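You operate a simulated robot arm through the tools that you are given. There is no shell and no other tool.

You run a simulated two-armed robot. Do the job below in one go: nothing can be reset, and whatever is moved stays where it is left.

## Task
Fill the soap drawer: detergent in the main wash cup, softener in the softener cup, each about to its line.
Fine: nothing in the prewash cup; both bottles go back, the drawer ends shut. Set down upright: blue detergent bottle, pink softener bottle.
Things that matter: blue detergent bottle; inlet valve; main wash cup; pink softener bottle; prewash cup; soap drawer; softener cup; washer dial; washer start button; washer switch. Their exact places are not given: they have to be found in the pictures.

The check looks at the end state, three seconds after you hand in, the way a careful person would. Anything else that was tipped, shoved, dropped, spilled or broken makes it a failure.

## Robot
Two 7-joint arms with two-finger parallel grippers on one trunk, on a base that moves. Base frame: it is fixed to the floor where the robot stands at the start and does not move with it; the origin is under the middle of the robot, x ahead of it, y to its left, z up. Readings come in mm, degrees, newtons and seconds.
The left shoulder is at the start at [50, 187, 985], the right one opposite. With the tool pointing down near the work surface each hand reaches from about 100 to 500 mm from the robot's upright axis, wherever it stands, measured 20 degrees to its own side. Places, roughly: inlet valve [800, -700, 1000]; main wash cup [900, 0, 1000]; prewash cup [900, -100, 1000]; soap drawer [800, 0, 1000]; softener cup [900, -100, 1000]; washer dial [700, -200, 1000]; washer start button [700, -400, 1000]; washer switch [800, -800, 1000]. Payload 3.43 kg a hand.
Tool frame (each hand has its own): the origin (TCP) lies between the finger pads and is the grasp point; the fingertips stand 30 mm ahead of it; z points along the fingers, y is the line along which they close. Largest opening 94 mm; finger width 28, thickness 10; the body of the gripper, 50 by 96 mm, starts 55 mm behind the TCP.
Orientation is that of the tool frame in the base frame, as a unit quaternion [x, y, z, w]. With the fingers straight down and closing along the base's y, the tool's x points along the base's -x, its y along +y and its z along -z.

## Interface
- The arms move only by the tool servo_tool. It takes "left_moves", "right_moves" or both (then of equal length, played together; a hand with none holds still); each is a list of rows, each a list of 7 numbers: the shift along the tool's x, y, z in cm, then the turn, a rotation vector about the tool's x, y, z in degrees, then the opening in per cent of the stroke, from 0 (shut) to 100 (fully open). In form: [[dx, dy, dz, wx, wy, wz, claw], ...]. A call has 1 to 20 rows; each row is the pose to reach, as a shift and turn from the pose commanded when the call began, along the tool's axes at that moment. Rows are played at 5 a second. More than 50 mm and 8.6 degrees between two rows, or a gripper value outside its range, and nothing of the call is played. Where a pose cannot be reached the arm comes as near as it can. A force on the tool above 40 N (or 10 N above the force at the start of the call, whichever is more), or a blocked arm, ends the call early, and 0.2 s more pass. Each finger travels about 153 mm/s and halts on what it meets, pressing with about 36 N; the grip force reading is that of the motor and also rises with nothing between the fingers. The clock runs only during rows and for 0.2 s after the last one: add rows that repeat a pose to give the fingers time. The reply holds the time, the measured pose of the TCP, the force on the tool along the base axes, the opening and the grip force, in the units named above and with some noise, with the torque about the TCP (base axes, N m) and any sound that the robot's microphone picked up.
- Cameras (640 x 400 px; columns grow to the right, rows downward): "scene" is now at [143.4, -38.5, 1180.5]; the picture's right is [-0.27, -0.96, 0.00], its down [-0.25, 0.07, -0.97] and it looks along [0.93, -0.26, -0.26] (base axes); focal length 272 px, centre (320, 200). "left" rides on the left gripper at [76, -14, -102] in its tool frame; the picture's right is [0.18, 0.98, 0.00], its down [-0.75, 0.14, -0.64] and it looks along [-0.63, 0.12, 0.77] (tool axes); focal length 243 px, centre (320, 200). "right" rides on the right gripper at [76, 14, -103] in its tool frame; the picture's right is [-0.18, 0.98, 0.00], its down [-0.75, -0.14, -0.64] and it looks along [-0.63, -0.12, 0.77] (tool axes); focal length 243 px, centre (320, 200).
- snapshot(camera): a new picture of that camera. No time passes.
- lift_body(by): slides the trunk up (or, below 0, down) by that many mm; the arms and the scene camera ride with it, the base frame stays. It gives what a move gives, with no picture.
- drive_base(legs): drives the robot by 1 to 6 legs, each [ahead, left, turn to the left] in mm, mm and degrees, along the robot's own axes; the way and the turn of a leg run together, so that a leg with both is an arc; at most 1500 mm and 180 degrees a leg. The arms and the cameras ride along, it lands a little off, and it stops where it bumps. It gives what a move gives.
- aim_head(pan, tilt): turns the head with the scene camera to pan (to the left, within 80 degrees either way) and tilt (down, from -29 to 69), counted from straight ahead of the robot. It gives what a move gives.
- probe_pixels(camera, pixels): there is no depth. For up to 12 entries [column, row, z] of the newest picture of that camera ("zoom" is the newest enlarged one), the place [x, y] in the base frame at which the ray of that pixel passes the height z, good to about 3 mm, but the place of the scene camera against the robot may be out by one fixed shift of up to 18 mm in any direction. No time passes.
- enlarge(camera, box): a new picture of the part [left, top, right, bottom] of that camera's present view, enlarged. No time passes.
- hand_in(): hands the job in; it is judged then, once.

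Open the grippers and draw the arms clear of the work before you hand the job in, unless the task says otherwise.

The tools are called after ">>>" as name(argument=value, ...) on one line, values as JSON. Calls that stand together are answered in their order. servo_tool: Moves the arms, as the interface text tells. Its arguments: {"type":"object","properties":{"left_moves":{"type":"array","items":{"type":"array","items":{"type":"number"}}},"right_moves":{"type":"array","items":{"type":"array","items":{"type":"number"}}}},"required":[]} The other tools are called the same way: lift_body (by) moves the trunk up or down; drive_base (legs) drives the base; aim_head (pan, tilt) turns the head that bears the scene camera; snapshot (camera) takes a picture; probe_pixels (camera, pixels) gives the place at which the rays of pixels pass given heights; enlarge (camera, box) takes an enlarged picture of a part of a camera's view; hand_in () hands the job in.

At the start:

```text
clock: 0.0
left_tcp_pos: [490.9, 102.7, 999.9]
left_tcp_rot: [-0.002, 1.0, 0.0, 0.0]
left_force: [-0.4, 0.1, -0.3]
left_torque: [-0.02, 0.05, -0.02]
left_gripper_width: 94.3
left_grip_force: 0.0
right_tcp_pos: [422.2, -297.9, 1001.1]
right_tcp_rot: [0.0, 1.0, 0.0, 0.0]
right_force: [0.3, 0.4, -0.1]
right_torque: [0.04, 0.0, -0.02]
right_gripper_width: 94.1
right_grip_force: 0.0
trunk travel left (down, up): [-200.0, 232.0]
robot x, y, heading: [0.0, 2.4, 0.3]
head pan, tilt (commanded): [-15.7, 15.0]
```

scene: 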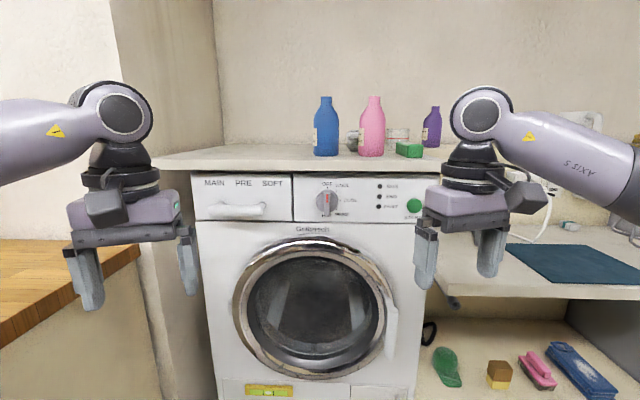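
right: 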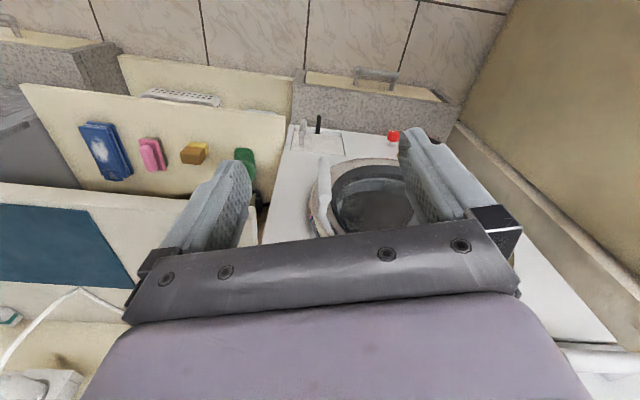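
left: 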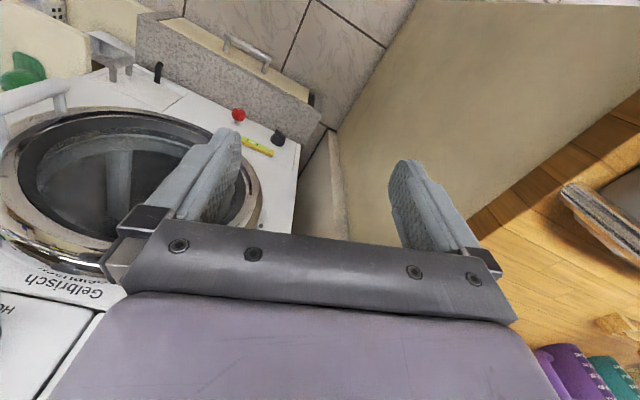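

The first scene picture shows the drawer front at about (243,198), blue bottle at (326,128), pink bottle at (372,128). I enlarge these areas for detail.

>>> enlarge(camera="scene", box=[180, 160, 300, 235])

>>> enlarge(camera="scene", box=[290, 80, 450, 180])

>>> enlarge(camera="scene", box=[280, 160, 440, 260])

```text
5.33 times, centred on (240, 198) of scene
```

zoom: 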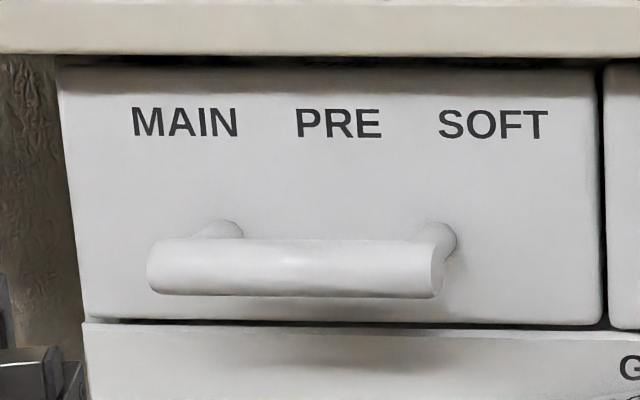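

```text
4.00 times, centred on (370, 130) of scene
```

zoom: 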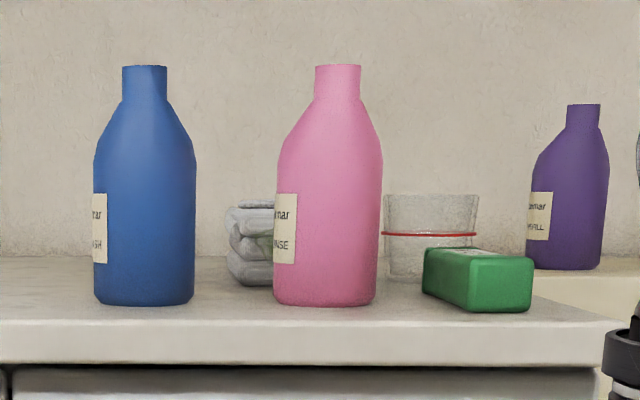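

```text
4.00 times, centred on (360, 210) of scene
```

zoom: 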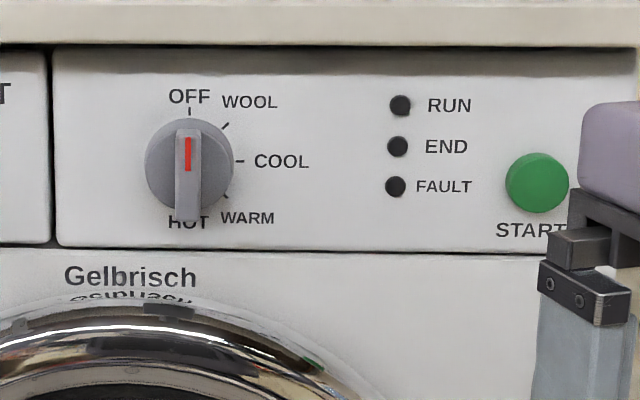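

The arms block part of the panel, and there is no depth from a single view. I raise the trunk by 200 mm to get a second viewpoint for triangulating and to look down onto the counter.

>>> lift_body(by=200)

>>> snapshot(camera="scene")

>>> snapshot(camera="left")

>>> snapshot(camera="right")

```text
clock: 2.2
left_tcp_pos: [490.5, 103.0, 1199.9]
left_tcp_rot: [0.0, 1.0, 0.001, 0.0]
left_force: [-0.9, 0.0, -0.6]
left_torque: [0.07, 0.01, 0.0]
left_gripper_width: 94.0
left_grip_force: 0.0
right_tcp_pos: [422.6, -298.2, 1200.7]
right_tcp_rot: [0.0, 1.0, 0.001, 0.0]
right_force: [-0.6, 1.0, -0.4]
right_torque: [-0.01, 0.02, 0.02]
right_gripper_width: 93.6
right_grip_force: 0.2
trunk travel left (down, up): [-400.0, 32.0]
robot x, y, heading: [-1.3, 1.4, 0.1]
head pan, tilt (commanded): [-15.7, 15.0]
```

```text
taken
```

scene: 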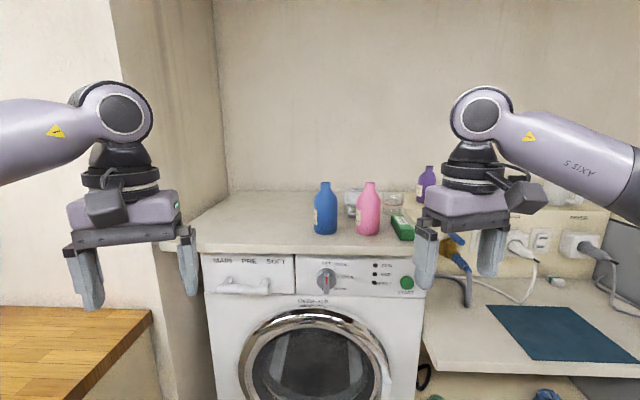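

```text
taken
```

left: 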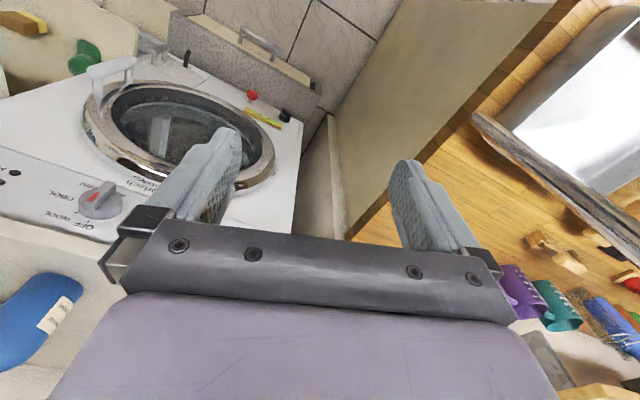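

```text
taken
```

right: 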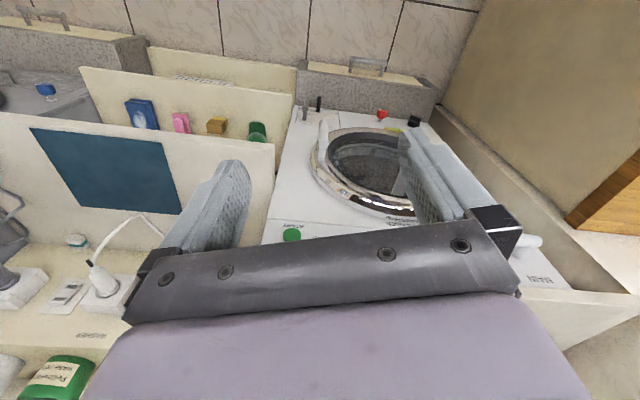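

From here the drawer handle is near (242,287) and the bottles at (325,208),(368,208). I enlarge these for triangulation.

>>> enlarge(camera="scene", box=[190, 240, 310, 315])

>>> enlarge(camera="scene", box=[290, 160, 450, 260])

>>> enlarge(camera="scene", box=[290, 240, 450, 340])

>>> enlarge(camera="scene", box=[400, 180, 640, 330])

```text
5.33 times, centred on (250, 278) of scene
```

zoom: 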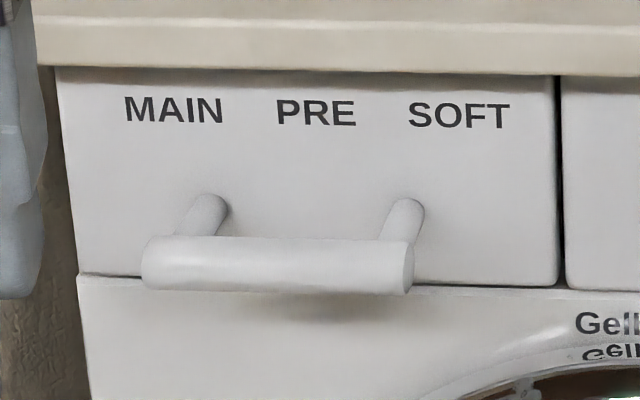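

```text
4.00 times, centred on (370, 210) of scene
```

zoom: 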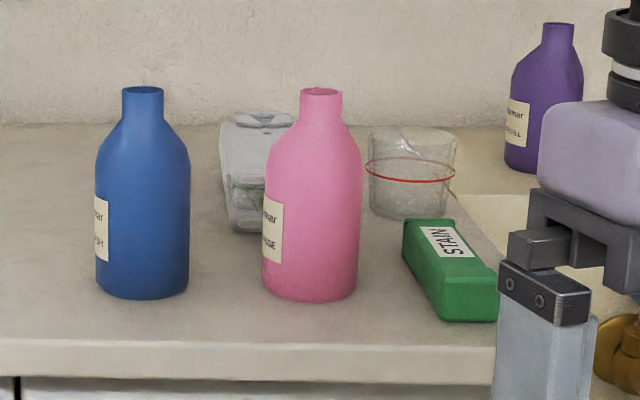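

```text
4.00 times, centred on (370, 290) of scene
```

zoom: 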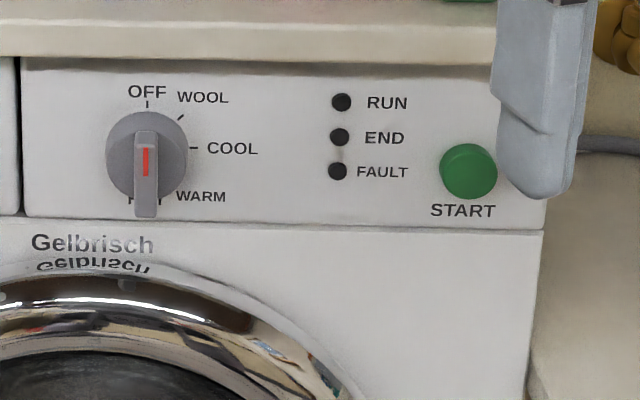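

```text
2.67 times, centred on (520, 255) of scene
```

zoom: 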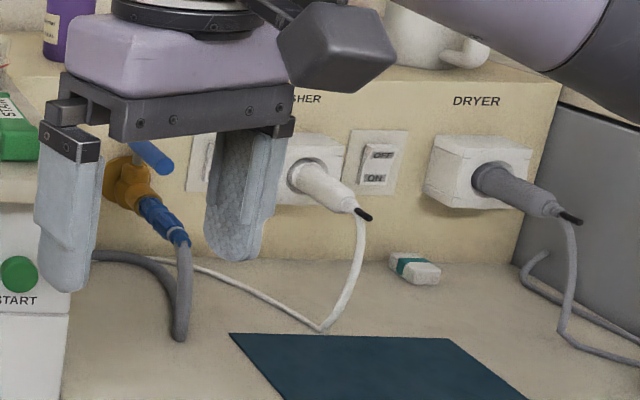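

Triangulating the two heights puts the drawer front near x 740–820, turned about 18.6° clockwise (its right side is nearer), counter top near z 1113, and bottles near (797,-236) and (767,-342). Before driving I look around left, down and right to check for obstacles.

>>> aim_head(pan=45, tilt=40)

>>> snapshot(camera="scene")

>>> aim_head(pan=-15, tilt=60)

>>> snapshot(camera="scene")

>>> aim_head(pan=-65, tilt=40)

>>> snapshot(camera="scene")

```text
clock: 3.5
left_tcp_pos: [489.3, 102.6, 1199.9]
left_tcp_rot: [-0.001, 1.0, 0.0, -0.001]
left_force: [-1.0, 0.6, -0.2]
left_torque: [-0.02, -0.02, 0.01]
left_gripper_width: 93.8
left_grip_force: 0.1
right_tcp_pos: [421.4, -298.3, 1201.0]
right_tcp_rot: [0.0, 1.0, 0.0, 0.0]
right_force: [0.1, 1.2, 0.2]
right_torque: [0.02, 0.03, 0.0]
right_gripper_width: 94.0
right_grip_force: 0.1
trunk travel left (down, up): [-400.0, 32.0]
robot x, y, heading: [4.4, -0.1, -0.1]
head pan, tilt (commanded): [45.0, 40.0]
```

```text
taken
```

scene: 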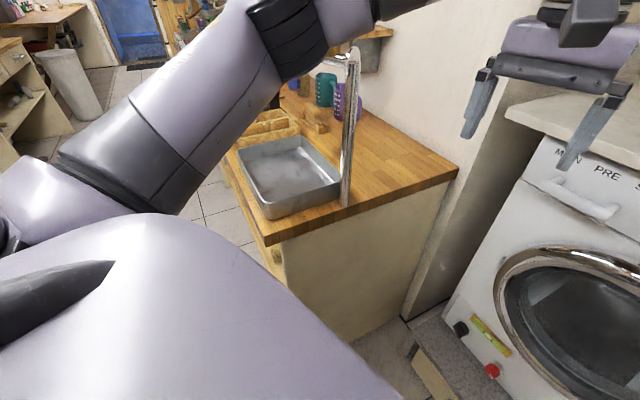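

```text
clock: 4.8
left_tcp_pos: [490.1, 103.2, 1199.6]
left_tcp_rot: [-0.002, 1.0, 0.0, 0.0]
left_force: [0.0, -1.1, 0.5]
left_torque: [-0.01, -0.03, -0.04]
left_gripper_width: 94.0
left_grip_force: 0.1
right_tcp_pos: [422.5, -298.2, 1200.4]
right_tcp_rot: [-0.001, 1.0, 0.0, 0.0]
right_force: [-0.7, 0.2, 0.5]
right_torque: [0.01, 0.01, 0.03]
right_gripper_width: 93.8
right_grip_force: 0.1
trunk travel left (down, up): [-400.0, 32.0]
robot x, y, heading: [-0.7, 1.0, 0.0]
head pan, tilt (commanded): [-15.0, 60.0]
```

```text
taken
```

scene: 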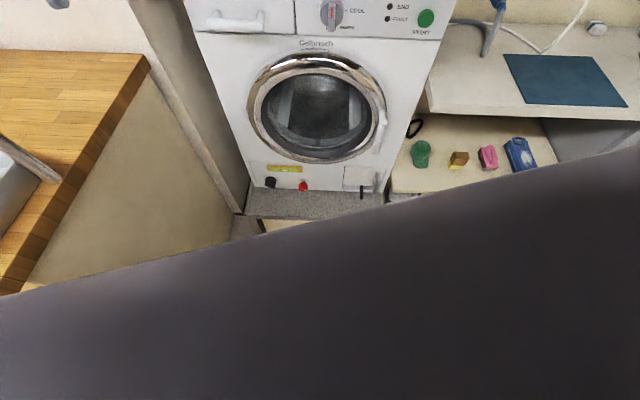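

```text
clock: 6.0
left_tcp_pos: [488.7, 102.9, 1200.0]
left_tcp_rot: [-0.002, 1.0, 0.001, 0.0]
left_force: [-0.5, 0.6, -0.5]
left_torque: [0.01, 0.0, 0.02]
left_gripper_width: 93.9
left_grip_force: 0.0
right_tcp_pos: [422.3, -297.7, 1200.6]
right_tcp_rot: [0.0, 1.0, 0.001, 0.0]
right_force: [-0.8, -1.0, -0.7]
right_torque: [0.03, 0.0, -0.02]
right_gripper_width: 94.0
right_grip_force: 0.0
trunk travel left (down, up): [-400.0, 32.0]
robot x, y, heading: [-1.6, -2.6, 0.1]
head pan, tilt (commanded): [-65.0, 40.0]
```

```text
taken
```

scene: 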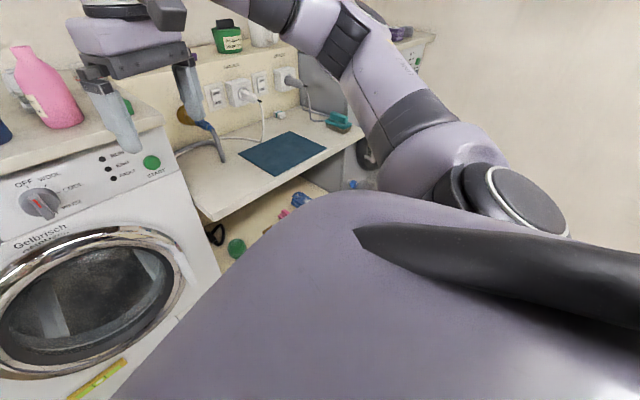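

The wooden bench with the tall tap lies to the left, so I'll stay a bit right of the drawer. I first turn in place by -18.6° to square up with the washer, then look again.

>>> drive_base(legs=[[0, 0, -18.6]])

>>> aim_head(pan=5, tilt=30)

>>> snapshot(camera="scene")

```text
clock: 7.4
left_tcp_pos: [498.2, -60.2, 1200.3]
left_tcp_rot: [0.161, 0.987, 0.0, 0.0]
left_force: [-0.6, 0.4, 0.6]
left_torque: [0.03, 0.01, -0.02]
left_gripper_width: 94.2
left_grip_force: 0.0
right_tcp_pos: [304.2, -417.3, 1201.3]
right_tcp_rot: [0.163, 0.987, 0.0, 0.0]
right_force: [-0.2, 0.2, -0.7]
right_torque: [0.03, 0.02, -0.01]
right_gripper_width: 94.2
right_grip_force: 0.2
trunk travel left (down, up): [-400.0, 32.0]
robot x, y, heading: [0.6, -1.3, -18.8]
head pan, tilt (commanded): [-65.0, 40.0]
```

```text
clock: 8.8
left_tcp_pos: [497.2, -59.4, 1201.0]
left_tcp_rot: [0.161, 0.987, 0.0, 0.0]
left_force: [-0.2, -0.6, 0.5]
left_torque: [0.01, -0.02, 0.0]
left_gripper_width: 94.0
left_grip_force: 0.1
right_tcp_pos: [303.9, -417.9, 1199.8]
right_tcp_rot: [0.163, 0.987, 0.0, 0.0]
right_force: [0.3, -0.4, 0.0]
right_torque: [-0.03, -0.01, -0.01]
right_gripper_width: 93.9
right_grip_force: 0.0
trunk travel left (down, up): [-400.0, 32.0]
robot x, y, heading: [-1.2, -1.1, -18.6]
head pan, tilt (commanded): [5.0, 30.0]
```

```text
taken
```

scene: 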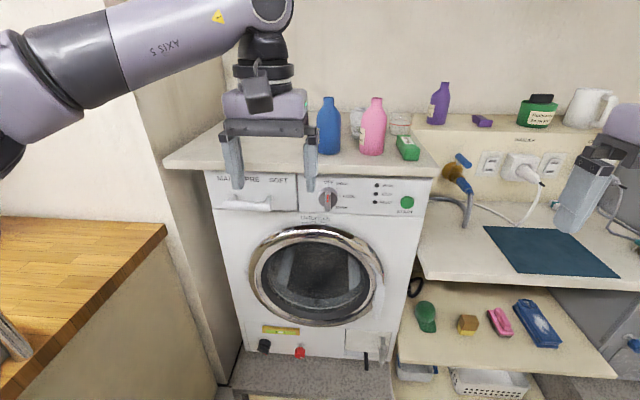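

The robot is square with the washer now and the way ahead is clear. I drive 105 mm ahead and 61 mm left.

>>> drive_base(legs=[[105, 61, 0]])

>>> snapshot(camera="scene")

>>> snapshot(camera="left")

```text
clock: 10.1
left_tcp_pos: [614.8, -34.9, 1199.1]
left_tcp_rot: [0.161, 0.987, 0.0, 0.0]
left_force: [0.7, 0.4, -0.2]
left_torque: [0.03, 0.02, -0.05]
left_gripper_width: 93.8
left_grip_force: 0.1
right_tcp_pos: [423.9, -393.7, 1199.9]
right_tcp_rot: [0.162, 0.987, 0.0, 0.0]
right_force: [0.0, 1.3, 0.7]
right_torque: [-0.02, 0.04, -0.04]
right_gripper_width: 93.7
right_grip_force: 0.2
trunk travel left (down, up): [-400.0, 32.0]
robot x, y, heading: [119.4, 25.9, -18.6]
head pan, tilt (commanded): [5.0, 30.0]
```

```text
taken
```

scene: 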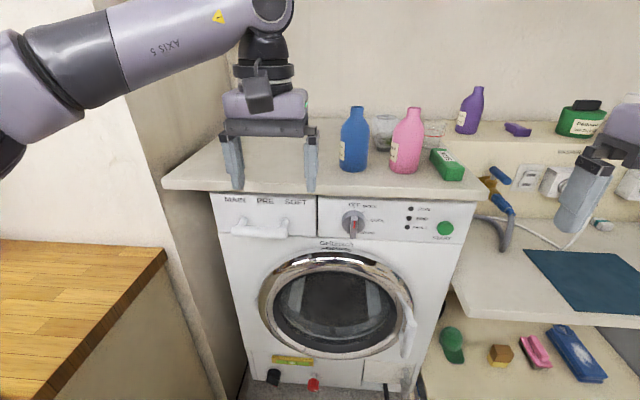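

```text
taken
```

left: 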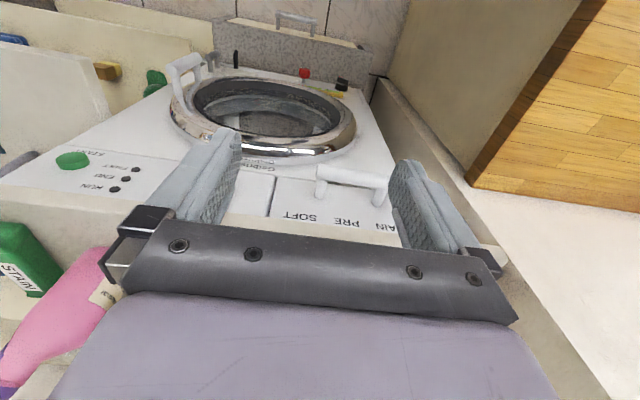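

Now the drawer handle shows in the left wrist camera near (352,178). I enlarge it there and the bottles in the scene view to get positions free of the scene camera's shift.

>>> enlarge(camera="left", box=[260, 130, 420, 230])

>>> enlarge(camera="scene", box=[200, 170, 340, 257])

>>> enlarge(camera="scene", box=[320, 90, 480, 190])

```text
4.00 times, centred on (340, 180) of left
```

zoom: 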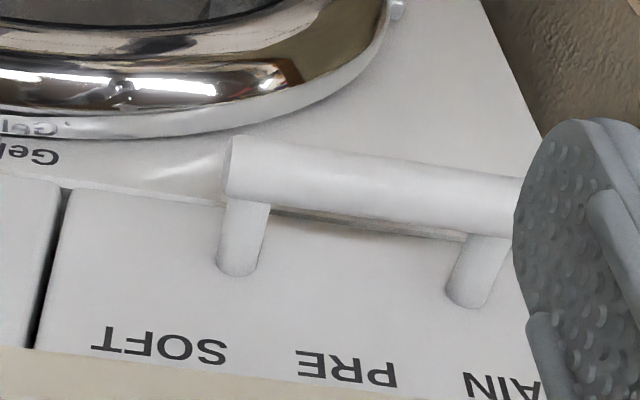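

```text
4.57 times, centred on (270, 214) of scene
```

zoom: 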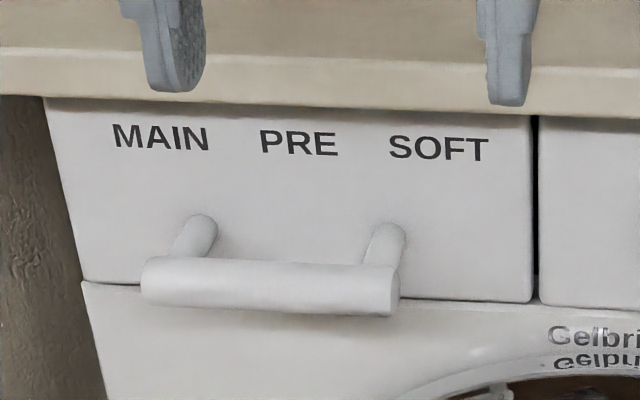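

```text
4.00 times, centred on (400, 140) of scene
```

zoom: 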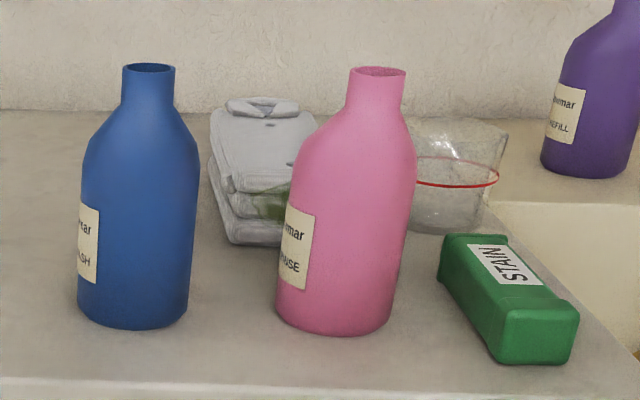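

I probe the handle's end and post bases in both cameras at two heights each to intersect the rays.

>>> probe_pixels(camera="left", pixels=[[318, 171.25, 1000], [318, 171.25, 1100], [319.25, 197.5, 1000], [319.25, 197.5, 1100], [377, 205, 1000], [377, 205, 1100]])

>>> probe_pixels(camera="scene", pixels=[[286.4, 233.9, 1000], [286.4, 233.9, 1100], [286, 219.9, 1000], [286, 219.9, 1100], [245.3, 217.7, 1000], [245.3, 217.7, 1100], [355, 170, 1113], [400.5, 173, 1113], [358, 107, 1240], [413, 108, 1240], [210, 188, 1113], [440, 196, 1113]])

```text
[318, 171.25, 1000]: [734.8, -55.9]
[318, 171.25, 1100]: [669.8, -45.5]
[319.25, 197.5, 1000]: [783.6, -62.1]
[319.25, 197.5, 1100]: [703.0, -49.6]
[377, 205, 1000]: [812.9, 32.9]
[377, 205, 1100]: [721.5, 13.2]
```

```text
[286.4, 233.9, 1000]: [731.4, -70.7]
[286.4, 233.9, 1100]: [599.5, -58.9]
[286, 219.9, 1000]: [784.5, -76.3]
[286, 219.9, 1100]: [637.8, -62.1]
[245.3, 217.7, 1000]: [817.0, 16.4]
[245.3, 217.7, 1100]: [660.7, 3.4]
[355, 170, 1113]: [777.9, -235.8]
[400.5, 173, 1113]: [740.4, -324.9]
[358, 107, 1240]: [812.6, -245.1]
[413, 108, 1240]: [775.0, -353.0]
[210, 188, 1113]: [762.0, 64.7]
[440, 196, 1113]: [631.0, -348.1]
```

The rays from the two cameras disagree by about 15 mm in y, which is the scene camera's fixed shift. I lower the left hand 100 mm (staying in front of the counter) for a second, shift-free view of the handle.

>>> servo_tool(left_moves=[[0, 0, 3, 0, 0, 0, 100], [0, 0, 6, 0, 0, 0, 100], [0, 0, 9, 0, 0, 0, 100], [0, 0, 10, 0, 0, 0, 100], [0, 0, 10, 0, 0, 0, 100]])

>>> enlarge(camera="left", box=[240, 100, 440, 225])

```text
clock: 11.2
left_tcp_pos: [616.6, -35.8, 1100.4]
left_tcp_rot: [0.162, 0.987, 0.0, 0.0]
left_force: [-1.3, -0.2, 1.0]
left_torque: [0.0, 0.0, 0.03]
left_gripper_width: 94.1
left_grip_force: 0.0
right_tcp_pos: [422.9, -393.2, 1199.7]
right_tcp_rot: [0.163, 0.987, 0.0, 0.0]
right_force: [-0.7, 0.3, 1.1]
right_torque: [0.0, 0.03, -0.01]
right_gripper_width: 94.0
right_grip_force: 0.2
trunk travel left (down, up): [-400.0, 32.0]
robot x, y, heading: [120.4, 25.3, -18.7]
head pan, tilt (commanded): [5.0, 30.0]
```

```text
3.20 times, centred on (340, 162) of left
```

zoom: 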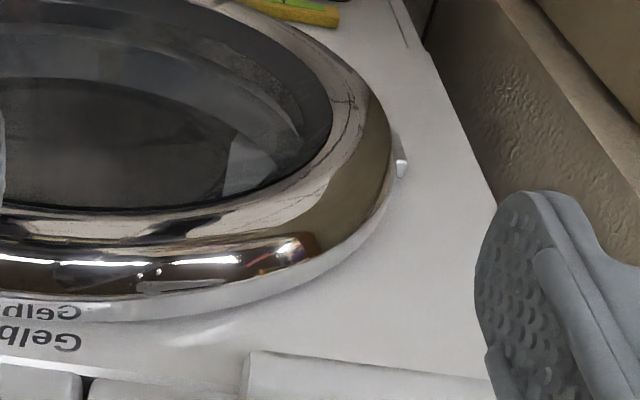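

The handle now lies lower in the view; I take the full left picture to find its pixels.

>>> enlarge(camera="left", box=[240, 160, 440, 285])

>>> snapshot(camera="left")

```text
3.20 times, centred on (340, 222) of left
```

zoom: 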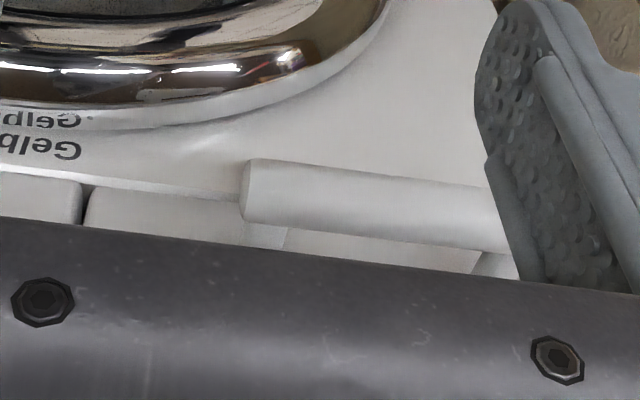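

```text
taken
```

left: 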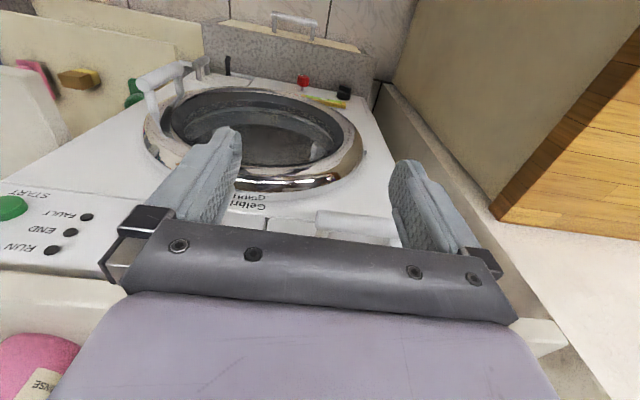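

>>> probe_pixels(camera="left", pixels=[[315.9, 218.75, 1000], [315.9, 218.75, 1100], [395, 230, 1000], [395, 230, 1100]])

```text
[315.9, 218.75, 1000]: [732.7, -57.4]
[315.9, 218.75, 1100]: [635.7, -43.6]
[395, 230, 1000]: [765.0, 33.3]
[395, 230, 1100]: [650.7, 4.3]
```

The handle's right end comes out near (739,-56,~995), with the bar running left from there. I now rotate the left hand in place so the fingers point forward and close vertically (camera to its left side).

>>> servo_tool(left_moves=[[0, 0, 0, -4.62, -4.62, 4.62, 100], [0, 0, 0, -9.24, -9.24, 9.24, 100], [0, 0, 0, -13.86, -13.86, 13.86, 100], [0, 0, 0, -18.48, -18.48, 18.48, 100], [0, 0, 0, -23.1, -23.1, 23.1, 100], [0, 0, 0, -27.7, -27.7, 27.7, 100], [0, 0, 0, -32.3, -32.3, 32.3, 100], [0, 0, 0, -36.9, -36.9, 36.9, 100]])

>>> snapshot(camera="scene")

```text
clock: 13.1
left_tcp_pos: [615.1, -35.8, 1099.7]
left_tcp_rot: [0.439, 0.787, 0.252, 0.352]
left_force: [-0.2, 0.1, 0.3]
left_torque: [-0.02, 0.0, -0.01]
left_gripper_width: 94.0
left_grip_force: 0.1
right_tcp_pos: [424.8, -393.5, 1199.6]
right_tcp_rot: [0.163, 0.987, 0.0, 0.0]
right_force: [-1.1, -0.1, 0.2]
right_torque: [-0.03, 0.03, -0.02]
right_gripper_width: 93.9
right_grip_force: 0.1
trunk travel left (down, up): [-400.0, 32.0]
robot x, y, heading: [121.1, 21.3, -18.4]
head pan, tilt (commanded): [5.0, 30.0]
```

```text
taken
```

scene: 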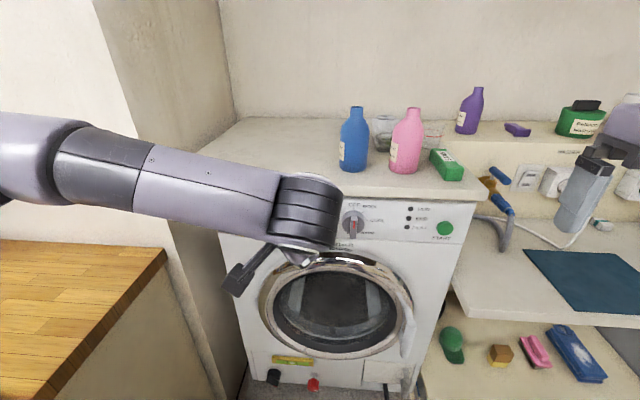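

The pose follows well (64° done). I continue with the remaining 56° of the same turn.

>>> servo_tool(left_moves=[[0, 0, 0, -4.62, -4.62, 4.62, 100], [0, 0, 0, -9.24, -9.24, 9.24, 100], [0, 0, 0, -13.86, -13.86, 13.86, 100], [0, 0, 0, -18.48, -18.48, 18.48, 100], [0, 0, 0, -23.1, -23.1, 23.1, 100], [0, 0, 0, -27.7, -27.7, 27.7, 100], [0, 0, 0, -32.38, -32.38, 32.38, 100], [0, 0, 0, -32.38, -32.38, 32.38, 100]])

>>> snapshot(camera="scene")

>>> snapshot(camera="left")

```text
clock: 14.8
left_tcp_pos: [615.0, -35.0, 1100.1]
left_tcp_rot: [0.574, 0.412, 0.413, 0.575]
left_force: [0.2, 0.0, 0.1]
left_torque: [0.0, 0.02, -0.03]
left_gripper_width: 93.8
left_grip_force: 0.1
right_tcp_pos: [423.3, -393.7, 1199.0]
right_tcp_rot: [0.164, 0.987, 0.0, 0.0]
right_force: [-0.5, 0.1, 0.6]
right_torque: [-0.01, -0.01, 0.0]
right_gripper_width: 94.1
right_grip_force: 0.1
trunk travel left (down, up): [-400.0, 32.0]
robot x, y, heading: [117.9, 24.2, -18.9]
head pan, tilt (commanded): [5.0, 30.0]
```

```text
taken
```

scene: 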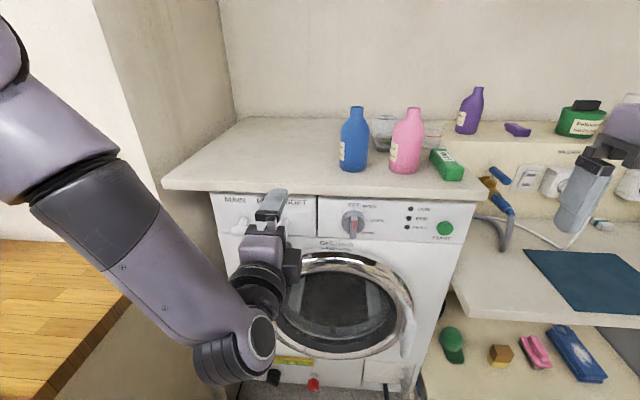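

```text
taken
```

left: 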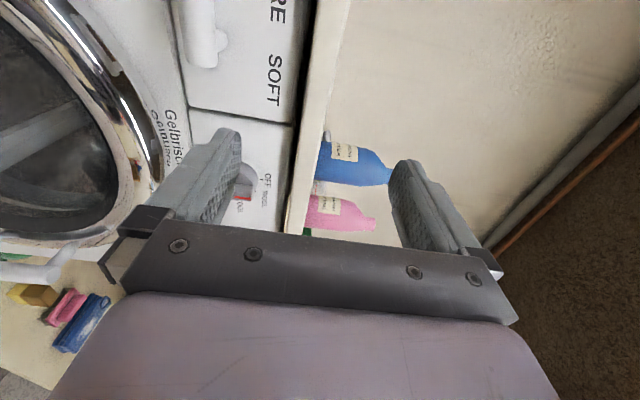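

The left hand now points straight at the washer with fingers closing vertically. I move it left ~75 mm and down ~104 mm to line up with the handle, staying back, and look.

>>> servo_tool(left_moves=[[2, -3, 0, 0, 0, 0, 100], [4, -6, 0, 0, 0, 0, 100], [6, -8.5, 0, 0, 0, 0, 100], [7.5, -10.4, 0, 0, 0, 0, 100], [7.5, -10.4, 0, 0, 0, 0, 100]])

>>> snapshot(camera="left")

>>> snapshot(camera="scene")

```text
clock: 16.1
left_tcp_pos: [602.0, -31.0, 1055.5]
left_tcp_rot: [0.574, 0.414, 0.413, 0.574]
left_force: [-0.5, -0.6, 0.3]
left_torque: [0.03, 0.01, 0.04]
left_gripper_width: 93.9
left_grip_force: 0.0
left hand out of reach, approached as far as the arm can: row 1, 2, 3, 4, 5
right_tcp_pos: [423.7, -393.8, 1199.8]
right_tcp_rot: [0.162, 0.987, 0.0, 0.0]
right_force: [0.2, 0.2, -0.4]
right_torque: [0.01, 0.01, 0.0]
right_gripper_width: 94.0
right_grip_force: 0.2
trunk travel left (down, up): [-400.0, 32.0]
robot x, y, heading: [118.4, 24.5, -18.8]
head pan, tilt (commanded): [5.0, 30.0]
```

```text
taken
```

left: 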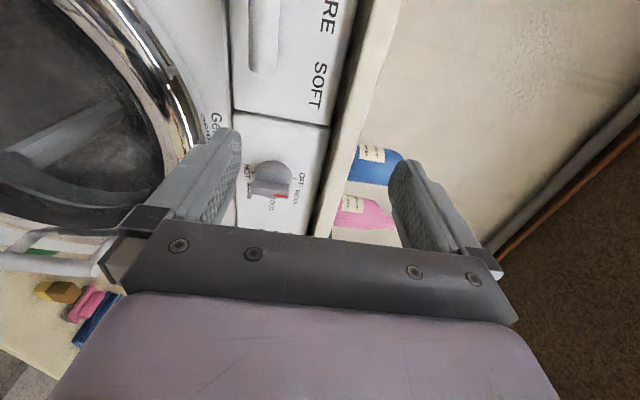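

```text
taken
```

scene: 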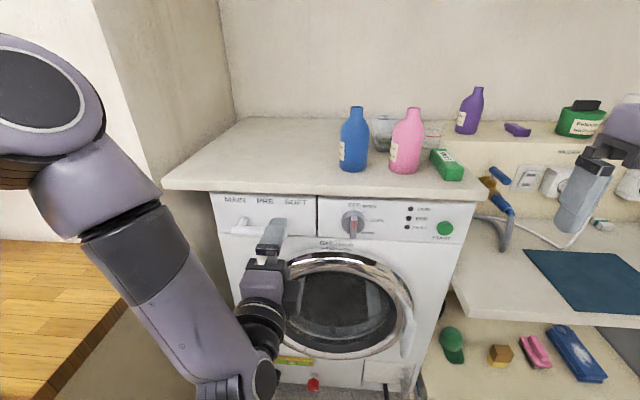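

The hand can't reach there: the arm is too folded at this distance. I return the left hand to its last reachable pose and back the base off by 150 mm so the arm is more stretched when it pulls the drawer.

>>> servo_tool(left_moves=[[-3, 4, 0, 0, 0, 0, 100], [-5.5, 7.5, 0, 0, 0, 0, 100], [-7.5, 10.4, 0, 0, 0, 0, 100], [-7.5, 10.4, 0, 0, 0, 0, 100]])

>>> drive_base(legs=[[-150, 0, 0]])

>>> lift_body(by=-100)

>>> snapshot(camera="scene")

```text
clock: 17.1
left_tcp_pos: [576.9, -102.3, 1158.4]
left_tcp_rot: [0.574, 0.412, 0.413, 0.575]
left_force: [-0.3, 0.4, 0.4]
left_torque: [-0.01, 0.0, 0.0]
left_gripper_width: 94.2
left_grip_force: 0.0
right_tcp_pos: [424.2, -391.7, 1200.8]
right_tcp_rot: [0.163, 0.987, 0.0, -0.001]
right_force: [0.4, 0.6, 0.5]
right_torque: [-0.05, -0.04, 0.01]
right_gripper_width: 94.1
right_grip_force: 0.2
trunk travel left (down, up): [-400.0, 32.0]
robot x, y, heading: [118.2, 21.4, -18.4]
head pan, tilt (commanded): [5.0, 30.0]
```

```text
clock: 18.4
left_tcp_pos: [435.3, -55.0, 1157.9]
left_tcp_rot: [0.575, 0.412, 0.412, 0.575]
left_force: [-0.1, -0.1, 0.7]
left_torque: [-0.01, -0.02, 0.01]
left_gripper_width: 94.1
left_grip_force: 0.1
right_tcp_pos: [281.8, -346.0, 1199.9]
right_tcp_rot: [0.164, 0.986, 0.0, 0.0]
right_force: [-0.6, -0.1, 0.9]
right_torque: [0.02, -0.02, 0.01]
right_gripper_width: 94.3
right_grip_force: 0.1
trunk travel left (down, up): [-400.0, 32.0]
robot x, y, heading: [-20.4, 74.9, -18.7]
head pan, tilt (commanded): [5.0, 30.0]
```

```text
clock: 19.8
left_tcp_pos: [434.7, -55.6, 1058.6]
left_tcp_rot: [0.575, 0.412, 0.412, 0.575]
left_force: [0.1, 0.5, 0.6]
left_torque: [0.0, -0.02, -0.03]
left_gripper_width: 94.1
left_grip_force: 0.0
right_tcp_pos: [280.8, -346.4, 1101.3]
right_tcp_rot: [0.163, 0.987, 0.001, -0.001]
right_force: [-0.2, -0.4, -0.6]
right_torque: [0.01, 0.02, 0.01]
right_gripper_width: 94.2
right_grip_force: 0.1
trunk travel left (down, up): [-300.0, 132.0]
robot x, y, heading: [-18.3, 71.6, -18.7]
head pan, tilt (commanded): [5.0, 30.0]
```

```text
taken
```

scene: 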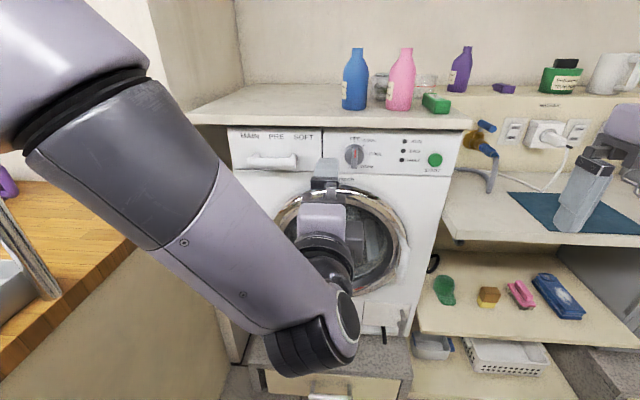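

The base is back; the left TCP is at (435,-56,1059), pointing forward. I now move it forward, left and slightly down to the pre-grasp place about 65 mm in front of the handle.

>>> servo_tool(left_moves=[[2, -0.8, 3, 0, 0, 0, 100], [4, -1.6, 6, 0, 0, 0, 100], [6.2, -2.4, 9, 0, 0, 0, 100], [8.4, -3.4, 12, 0, 0, 0, 100], [10.6, -4.2, 15, 0, 0, 0, 100], [12.8, -5.2, 18, 0, 0, 0, 100], [15.4, -6.2, 21, 0, 0, 0, 100], [15.4, -6.2, 21, 0, 0, 0, 100]])

>>> snapshot(camera="left")

>>> snapshot(camera="scene")

```text
clock: 21.6
left_tcp_pos: [674.9, -26.0, 1032.8]
left_tcp_rot: [0.575, 0.429, 0.417, 0.557]
left_force: [-0.3, -0.4, -0.7]
left_torque: [0.0, 0.02, 0.0]
left_gripper_width: 94.0
left_grip_force: 0.0
left hand out of reach, approached as far as the arm can: row 4, 5, 6, 7, 8
right_tcp_pos: [281.6, -347.2, 1100.2]
right_tcp_rot: [0.164, 0.986, 0.001, 0.001]
right_force: [-0.2, -0.4, -0.2]
right_torque: [0.01, 0.02, -0.01]
right_gripper_width: 93.9
right_grip_force: 0.1
trunk travel left (down, up): [-300.0, 132.0]
robot x, y, heading: [-26.5, 73.6, -18.8]
head pan, tilt (commanded): [5.0, 30.0]
```

```text
taken
```

left: 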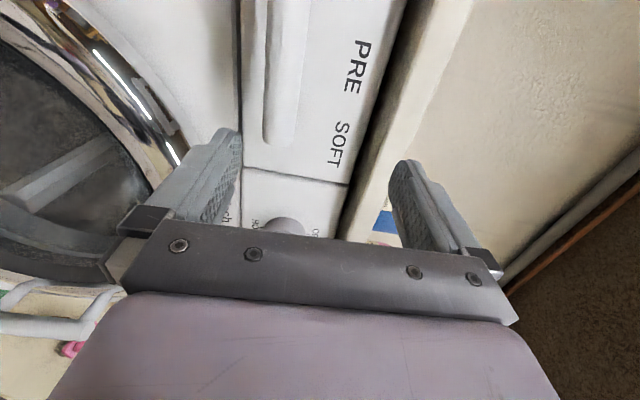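

```text
taken
```

scene: 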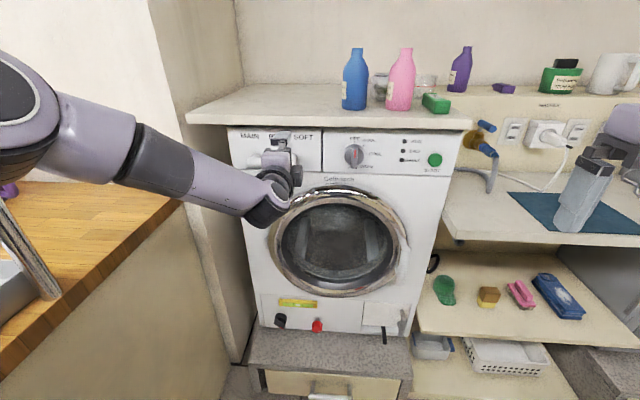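

The arm stalls again because the wrist bends in from the left in this posture. I'll retreat, undo the turn, then roll the wrist 90° while pointing down and pitch up afterward, so the forearm comes from behind.

>>> servo_tool(left_moves=[[-0.5, 1, -3, 0, 0, 0, 100], [-1, 2, -6, 0, 0, 0, 100], [-1.5, 3, -9, 0, 0, 0, 100], [-2, 4, -12, 0, 0, 0, 100], [-2.5, 5, -15, 0, 0, 0, 100], [-3, 6, -18, 0, 0, 0, 100], [-3, 7, -21, 0, 0, 0, 100], [-3, 7, -21, 0, 0, 0, 100]])

```text
clock: 23.4
left_tcp_pos: [463.4, 13.6, 1103.0]
left_tcp_rot: [0.574, 0.412, 0.413, 0.575]
left_force: [-0.2, -0.4, -0.6]
left_torque: [0.03, 0.01, 0.0]
left_gripper_width: 94.0
left_grip_force: 0.1
left hand out of reach, approached as far as the arm can: row 1
right_tcp_pos: [282.0, -346.3, 1100.8]
right_tcp_rot: [0.163, 0.987, 0.001, -0.001]
right_force: [-0.2, -0.2, 0.8]
right_torque: [0.0, -0.01, 0.01]
right_gripper_width: 93.8
right_grip_force: 0.1
trunk travel left (down, up): [-300.0, 132.0]
robot x, y, heading: [-21.3, 70.4, -18.5]
head pan, tilt (commanded): [5.0, 30.0]
```

The hand is back with the exact forward orientation. I undo the 120° turn so the fingers point down again.

>>> servo_tool(left_moves=[[0, 0, 0, 4.62, 4.62, -4.62, 100], [0, 0, 0, 9.24, 9.24, -9.24, 100], [0, 0, 0, 13.86, 13.86, -13.86, 100], [0, 0, 0, 18.48, 18.48, -18.48, 100], [0, 0, 0, 23.1, 23.1, -23.1, 100], [0, 0, 0, 27.72, 27.72, -27.72, 100], [0, 0, 0, 32.34, 32.34, -32.34, 100], [0, 0, 0, 36.96, 36.96, -36.96, 100], [0, 0, 0, 41.58, 41.58, -41.58, 100], [0, 0, 0, 46.2, 46.2, -46.2, 100], [0, 0, 0, 50.82, 50.82, -50.82, 100], [0, 0, 0, 55.44, 55.44, -55.44, 100], [0, 0, 0, 60.06, 60.06, -60.06, 100], [0, 0, 0, 64.68, 64.68, -64.68, 100], [0, 0, 0, 69.28, 69.28, -69.28, 100], [0, 0, 0, 69.28, 69.28, -69.28, 100]])

>>> snapshot(camera="scene")

```text
clock: 26.8
left_tcp_pos: [463.0, 12.5, 1103.0]
left_tcp_rot: [0.162, 0.987, 0.0, -0.001]
left_force: [-0.3, 0.4, -0.2]
left_torque: [0.0, 0.02, 0.02]
left_gripper_width: 94.0
left_grip_force: 0.1
right_tcp_pos: [282.2, -347.5, 1099.9]
right_tcp_rot: [0.164, 0.987, 0.0, -0.001]
right_force: [0.7, -0.3, 1.2]
right_torque: [-0.01, 0.01, 0.02]
right_gripper_width: 94.0
right_grip_force: 0.1
trunk travel left (down, up): [-300.0, 132.0]
robot x, y, heading: [-19.5, 73.0, -19.0]
head pan, tilt (commanded): [5.0, 30.0]
```

```text
taken
```

scene: 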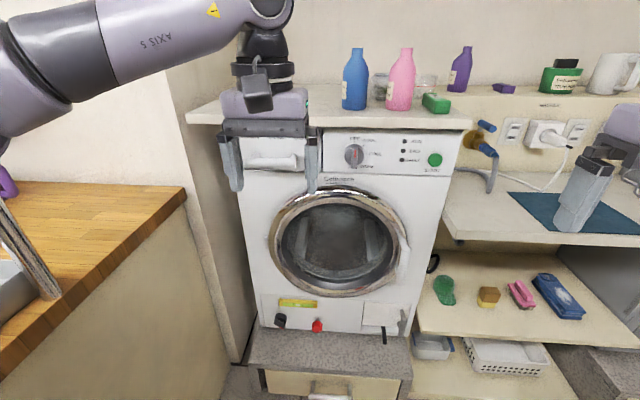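

Back to the downward posture. I roll the left wrist +90° about the finger axis (tool x toward the robot's left) and check that it's reached.

>>> servo_tool(left_moves=[[0, 0, 0, 0, 0, 8.2, 100], [0, 0, 0, 0, 0, 16.4, 100], [0, 0, 0, 0, 0, 24.6, 100], [0, 0, 0, 0, 0, 32.8, 100], [0, 0, 0, 0, 0, 41, 100], [0, 0, 0, 0, 0, 49.2, 100], [0, 0, 0, 0, 0, 57.4, 100], [0, 0, 0, 0, 0, 65.6, 100], [0, 0, 0, 0, 0, 73.8, 100], [0, 0, 0, 0, 0, 82, 100], [0, 0, 0, 0, 0, 90, 100], [0, 0, 0, 0, 0, 90, 100]])

>>> snapshot(camera="scene")

```text
clock: 29.4
left_tcp_pos: [301.2, 25.0, 1072.9]
left_tcp_rot: [0.812, 0.583, 0.0, 0.0]
left_force: [-0.2, 0.2, 0.4]
left_torque: [0.01, 0.02, -0.01]
left_gripper_width: 93.9
left_grip_force: 0.0
left hand out of reach, approached as far as the arm can: row 7, 8, 9, 10, 11, 12
right_tcp_pos: [281.4, -347.1, 1099.6]
right_tcp_rot: [0.163, 0.987, 0.001, -0.001]
right_force: [0.2, 0.3, 1.2]
right_torque: [0.02, 0.02, -0.01]
right_gripper_width: 94.1
right_grip_force: 0.0
trunk travel left (down, up): [-300.0, 132.0]
robot x, y, heading: [-22.0, 69.0, -18.5]
head pan, tilt (commanded): [5.0, 30.0]
```

```text
taken
```

scene: 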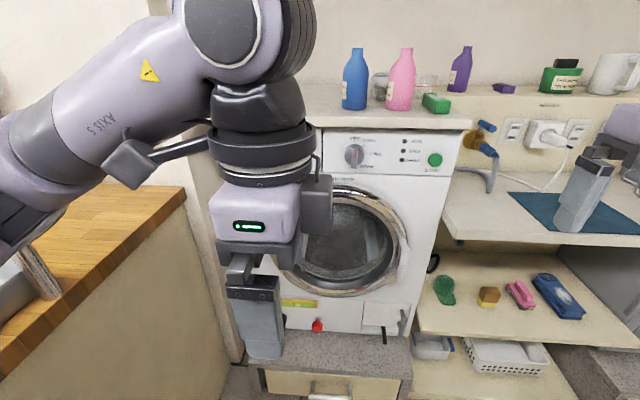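

The +90° roll hits a wrist limit, so the other roll direction is the open one. I roll the left wrist the other way by 170°, moving it back out to its former place meanwhile.

>>> servo_tool(left_moves=[[0, 0, 0, 0, 0, -8.5, 100], [0, 0, 0, 0, 0, -17, 100], [0, 0, 0, 0, 0, -25.5, 100], [0, 0, 0, 0, 0, -34, 100], [0, 0, 0, 0, 0, -42.5, 100], [0.5, 2, -0.5, 0, 0, -51, 100], [1, 4, -1, 0, 0, -59.5, 100], [1.5, 6, -1.5, 0, 0, -68, 100], [2, 8, -2, 0, 0, -76.5, 100], [2.5, 10, -2.5, 0, 0, -85, 100], [3, 12, -3, 0, 0, -93.5, 100], [3.5, 14, -3, 0, 0, -102, 100], [4, 15, -3, 0, 0, -110.5, 100], [4, 15, -3, 0, 0, -119, 100], [4, 15, -3, 0, 0, -127.5, 100], [4, 15, -3, 0, 0, -136, 100], [4, 15, -3, 0, 0, -144.5, 100], [4, 15, -3, 0, 0, -153, 100], [4, 15, -3, 0, 0, -161.5, 100], [4, 15, -3, 0, 0, -170, 100]])

>>> snapshot(camera="scene")

```text
clock: 33.5
left_tcp_pos: [456.7, 15.0, 1105.3]
left_tcp_rot: [-0.511, 0.859, 0.0, 0.0]
left_force: [-0.2, -0.1, 0.2]
left_torque: [0.02, 0.02, 0.0]
left_gripper_width: 93.9
left_grip_force: 0.0
right_tcp_pos: [281.7, -346.1, 1099.8]
right_tcp_rot: [0.163, 0.987, 0.0, -0.001]
right_force: [-0.2, -0.7, 0.1]
right_torque: [0.04, -0.03, 0.01]
right_gripper_width: 93.9
right_grip_force: 0.0
trunk travel left (down, up): [-300.0, 132.0]
robot x, y, heading: [-24.2, 73.2, -18.5]
head pan, tilt (commanded): [5.0, 30.0]
```

```text
taken
```

scene: 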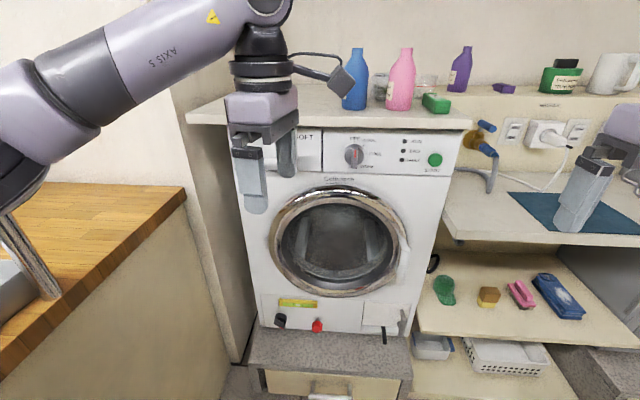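

The roll works in this direction. I finish the last 10°, then pitch the fingers up to horizontal about tool x.

>>> servo_tool(left_moves=[[0, 0, 0, 0, 0, -5, 100], [0, 0, 0, 0, 0, -10, 100]])

>>> servo_tool(left_moves=[[0, 0, 0, 8.2, 0, 0, 100], [0, 0, 0, 16.4, 0, 0, 100], [0, 0, 0, 24.6, 0, 0, 100], [0, 0, 0, 32.8, 0, 0, 100], [0, 0, 0, 41, 0, 0, 100], [0, 0, 0, 49.2, 0, 0, 100], [0, 0, 0, 57.4, 0, 0, 100], [0, 0, 0, 65.6, 0, 0, 100], [0, 0, 0, 73.8, 0, 0, 100], [0, 0, 0, 82, 0, 0, 100], [0, 0, 0, 90, 0, 0, 100], [0, 0, 0, 90, 0, 0, 100]])

>>> snapshot(camera="scene")

```text
clock: 34.1
left_tcp_pos: [458.0, 13.8, 1104.2]
left_tcp_rot: [-0.584, 0.812, 0.0, 0.0]
left_force: [-0.4, -0.5, 0.3]
left_torque: [-0.03, 0.03, 0.02]
left_gripper_width: 94.0
left_grip_force: 0.0
right_tcp_pos: [282.0, -346.4, 1100.6]
right_tcp_rot: [0.163, 0.987, 0.0, 0.0]
right_force: [0.2, -0.7, 0.2]
right_torque: [-0.04, -0.01, 0.0]
right_gripper_width: 94.0
right_grip_force: 0.1
trunk travel left (down, up): [-300.0, 132.0]
robot x, y, heading: [-22.3, 72.6, -18.6]
head pan, tilt (commanded): [5.0, 30.0]
```

```text
clock: 36.8
left_tcp_pos: [457.1, 12.9, 1105.4]
left_tcp_rot: [0.412, -0.574, 0.576, -0.412]
left_force: [0.7, -0.6, -0.3]
left_torque: [0.0, 0.0, 0.02]
left_gripper_width: 93.9
left_grip_force: 0.2
right_tcp_pos: [281.9, -346.5, 1100.5]
right_tcp_rot: [0.163, 0.987, 0.0, -0.001]
right_force: [0.7, 0.3, 0.0]
right_torque: [0.05, 0.03, -0.03]
right_gripper_width: 93.9
right_grip_force: 0.1
trunk travel left (down, up): [-300.0, 132.0]
robot x, y, heading: [-23.7, 67.2, -18.8]
head pan, tilt (commanded): [5.0, 30.0]
```

```text
taken
```

scene: 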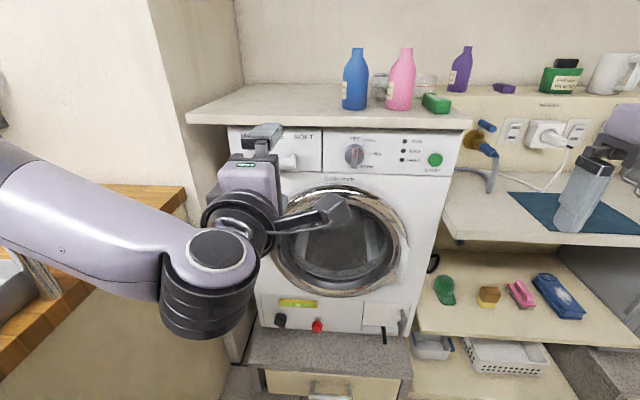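

The hand points forward again, this time with the forearm from behind. I move to the pre-grasp place in front of the handle.

>>> servo_tool(left_moves=[[-1.2, 1.5, 3, 0, 0, 0, 100], [-2.4, 3, 6, 0, 0, 0, 100], [-3.6, 4.5, 9, 0, 0, 0, 100], [-4.8, 6, 12, 0, 0, 0, 100], [-6, 7.5, 15, 0, 0, 0, 100], [-7.1, 9, 18, 0, 0, 0, 100], [-8.2, 10.5, 21, 0, 0, 0, 100], [-8.2, 10.5, 21, 0, 0, 0, 100]])

>>> snapshot(camera="left")

>>> snapshot(camera="scene")

```text
clock: 38.5
left_tcp_pos: [670.6, -25.8, 1033.9]
left_tcp_rot: [-0.428, 0.576, -0.558, 0.417]
left_force: [-0.5, 0.3, 0.2]
left_torque: [0.0, -0.03, 0.01]
left_gripper_width: 93.7
left_grip_force: 0.1
left hand out of reach, approached as far as the arm can: row 4, 5, 6, 7, 8
right_tcp_pos: [280.6, -345.8, 1099.6]
right_tcp_rot: [0.163, 0.987, 0.001, 0.0]
right_force: [-0.5, 0.2, -0.1]
right_torque: [-0.02, -0.04, -0.04]
right_gripper_width: 93.8
right_grip_force: 0.1
trunk travel left (down, up): [-300.0, 132.0]
robot x, y, heading: [-23.3, 68.6, -18.8]
head pan, tilt (commanded): [5.0, 30.0]
```

```text
taken
```

left: 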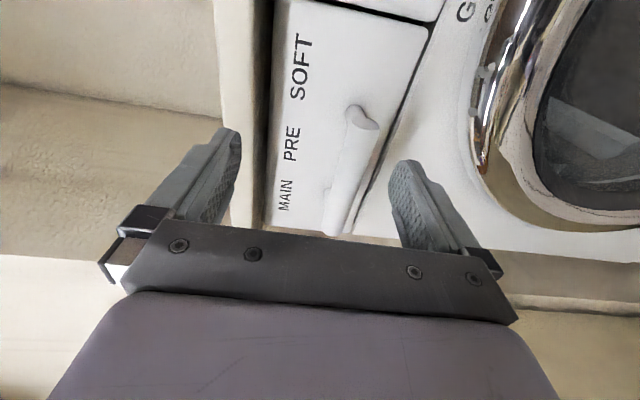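

```text
taken
```

scene: 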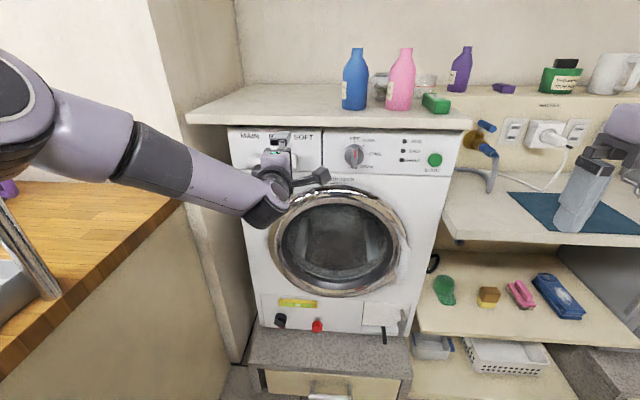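

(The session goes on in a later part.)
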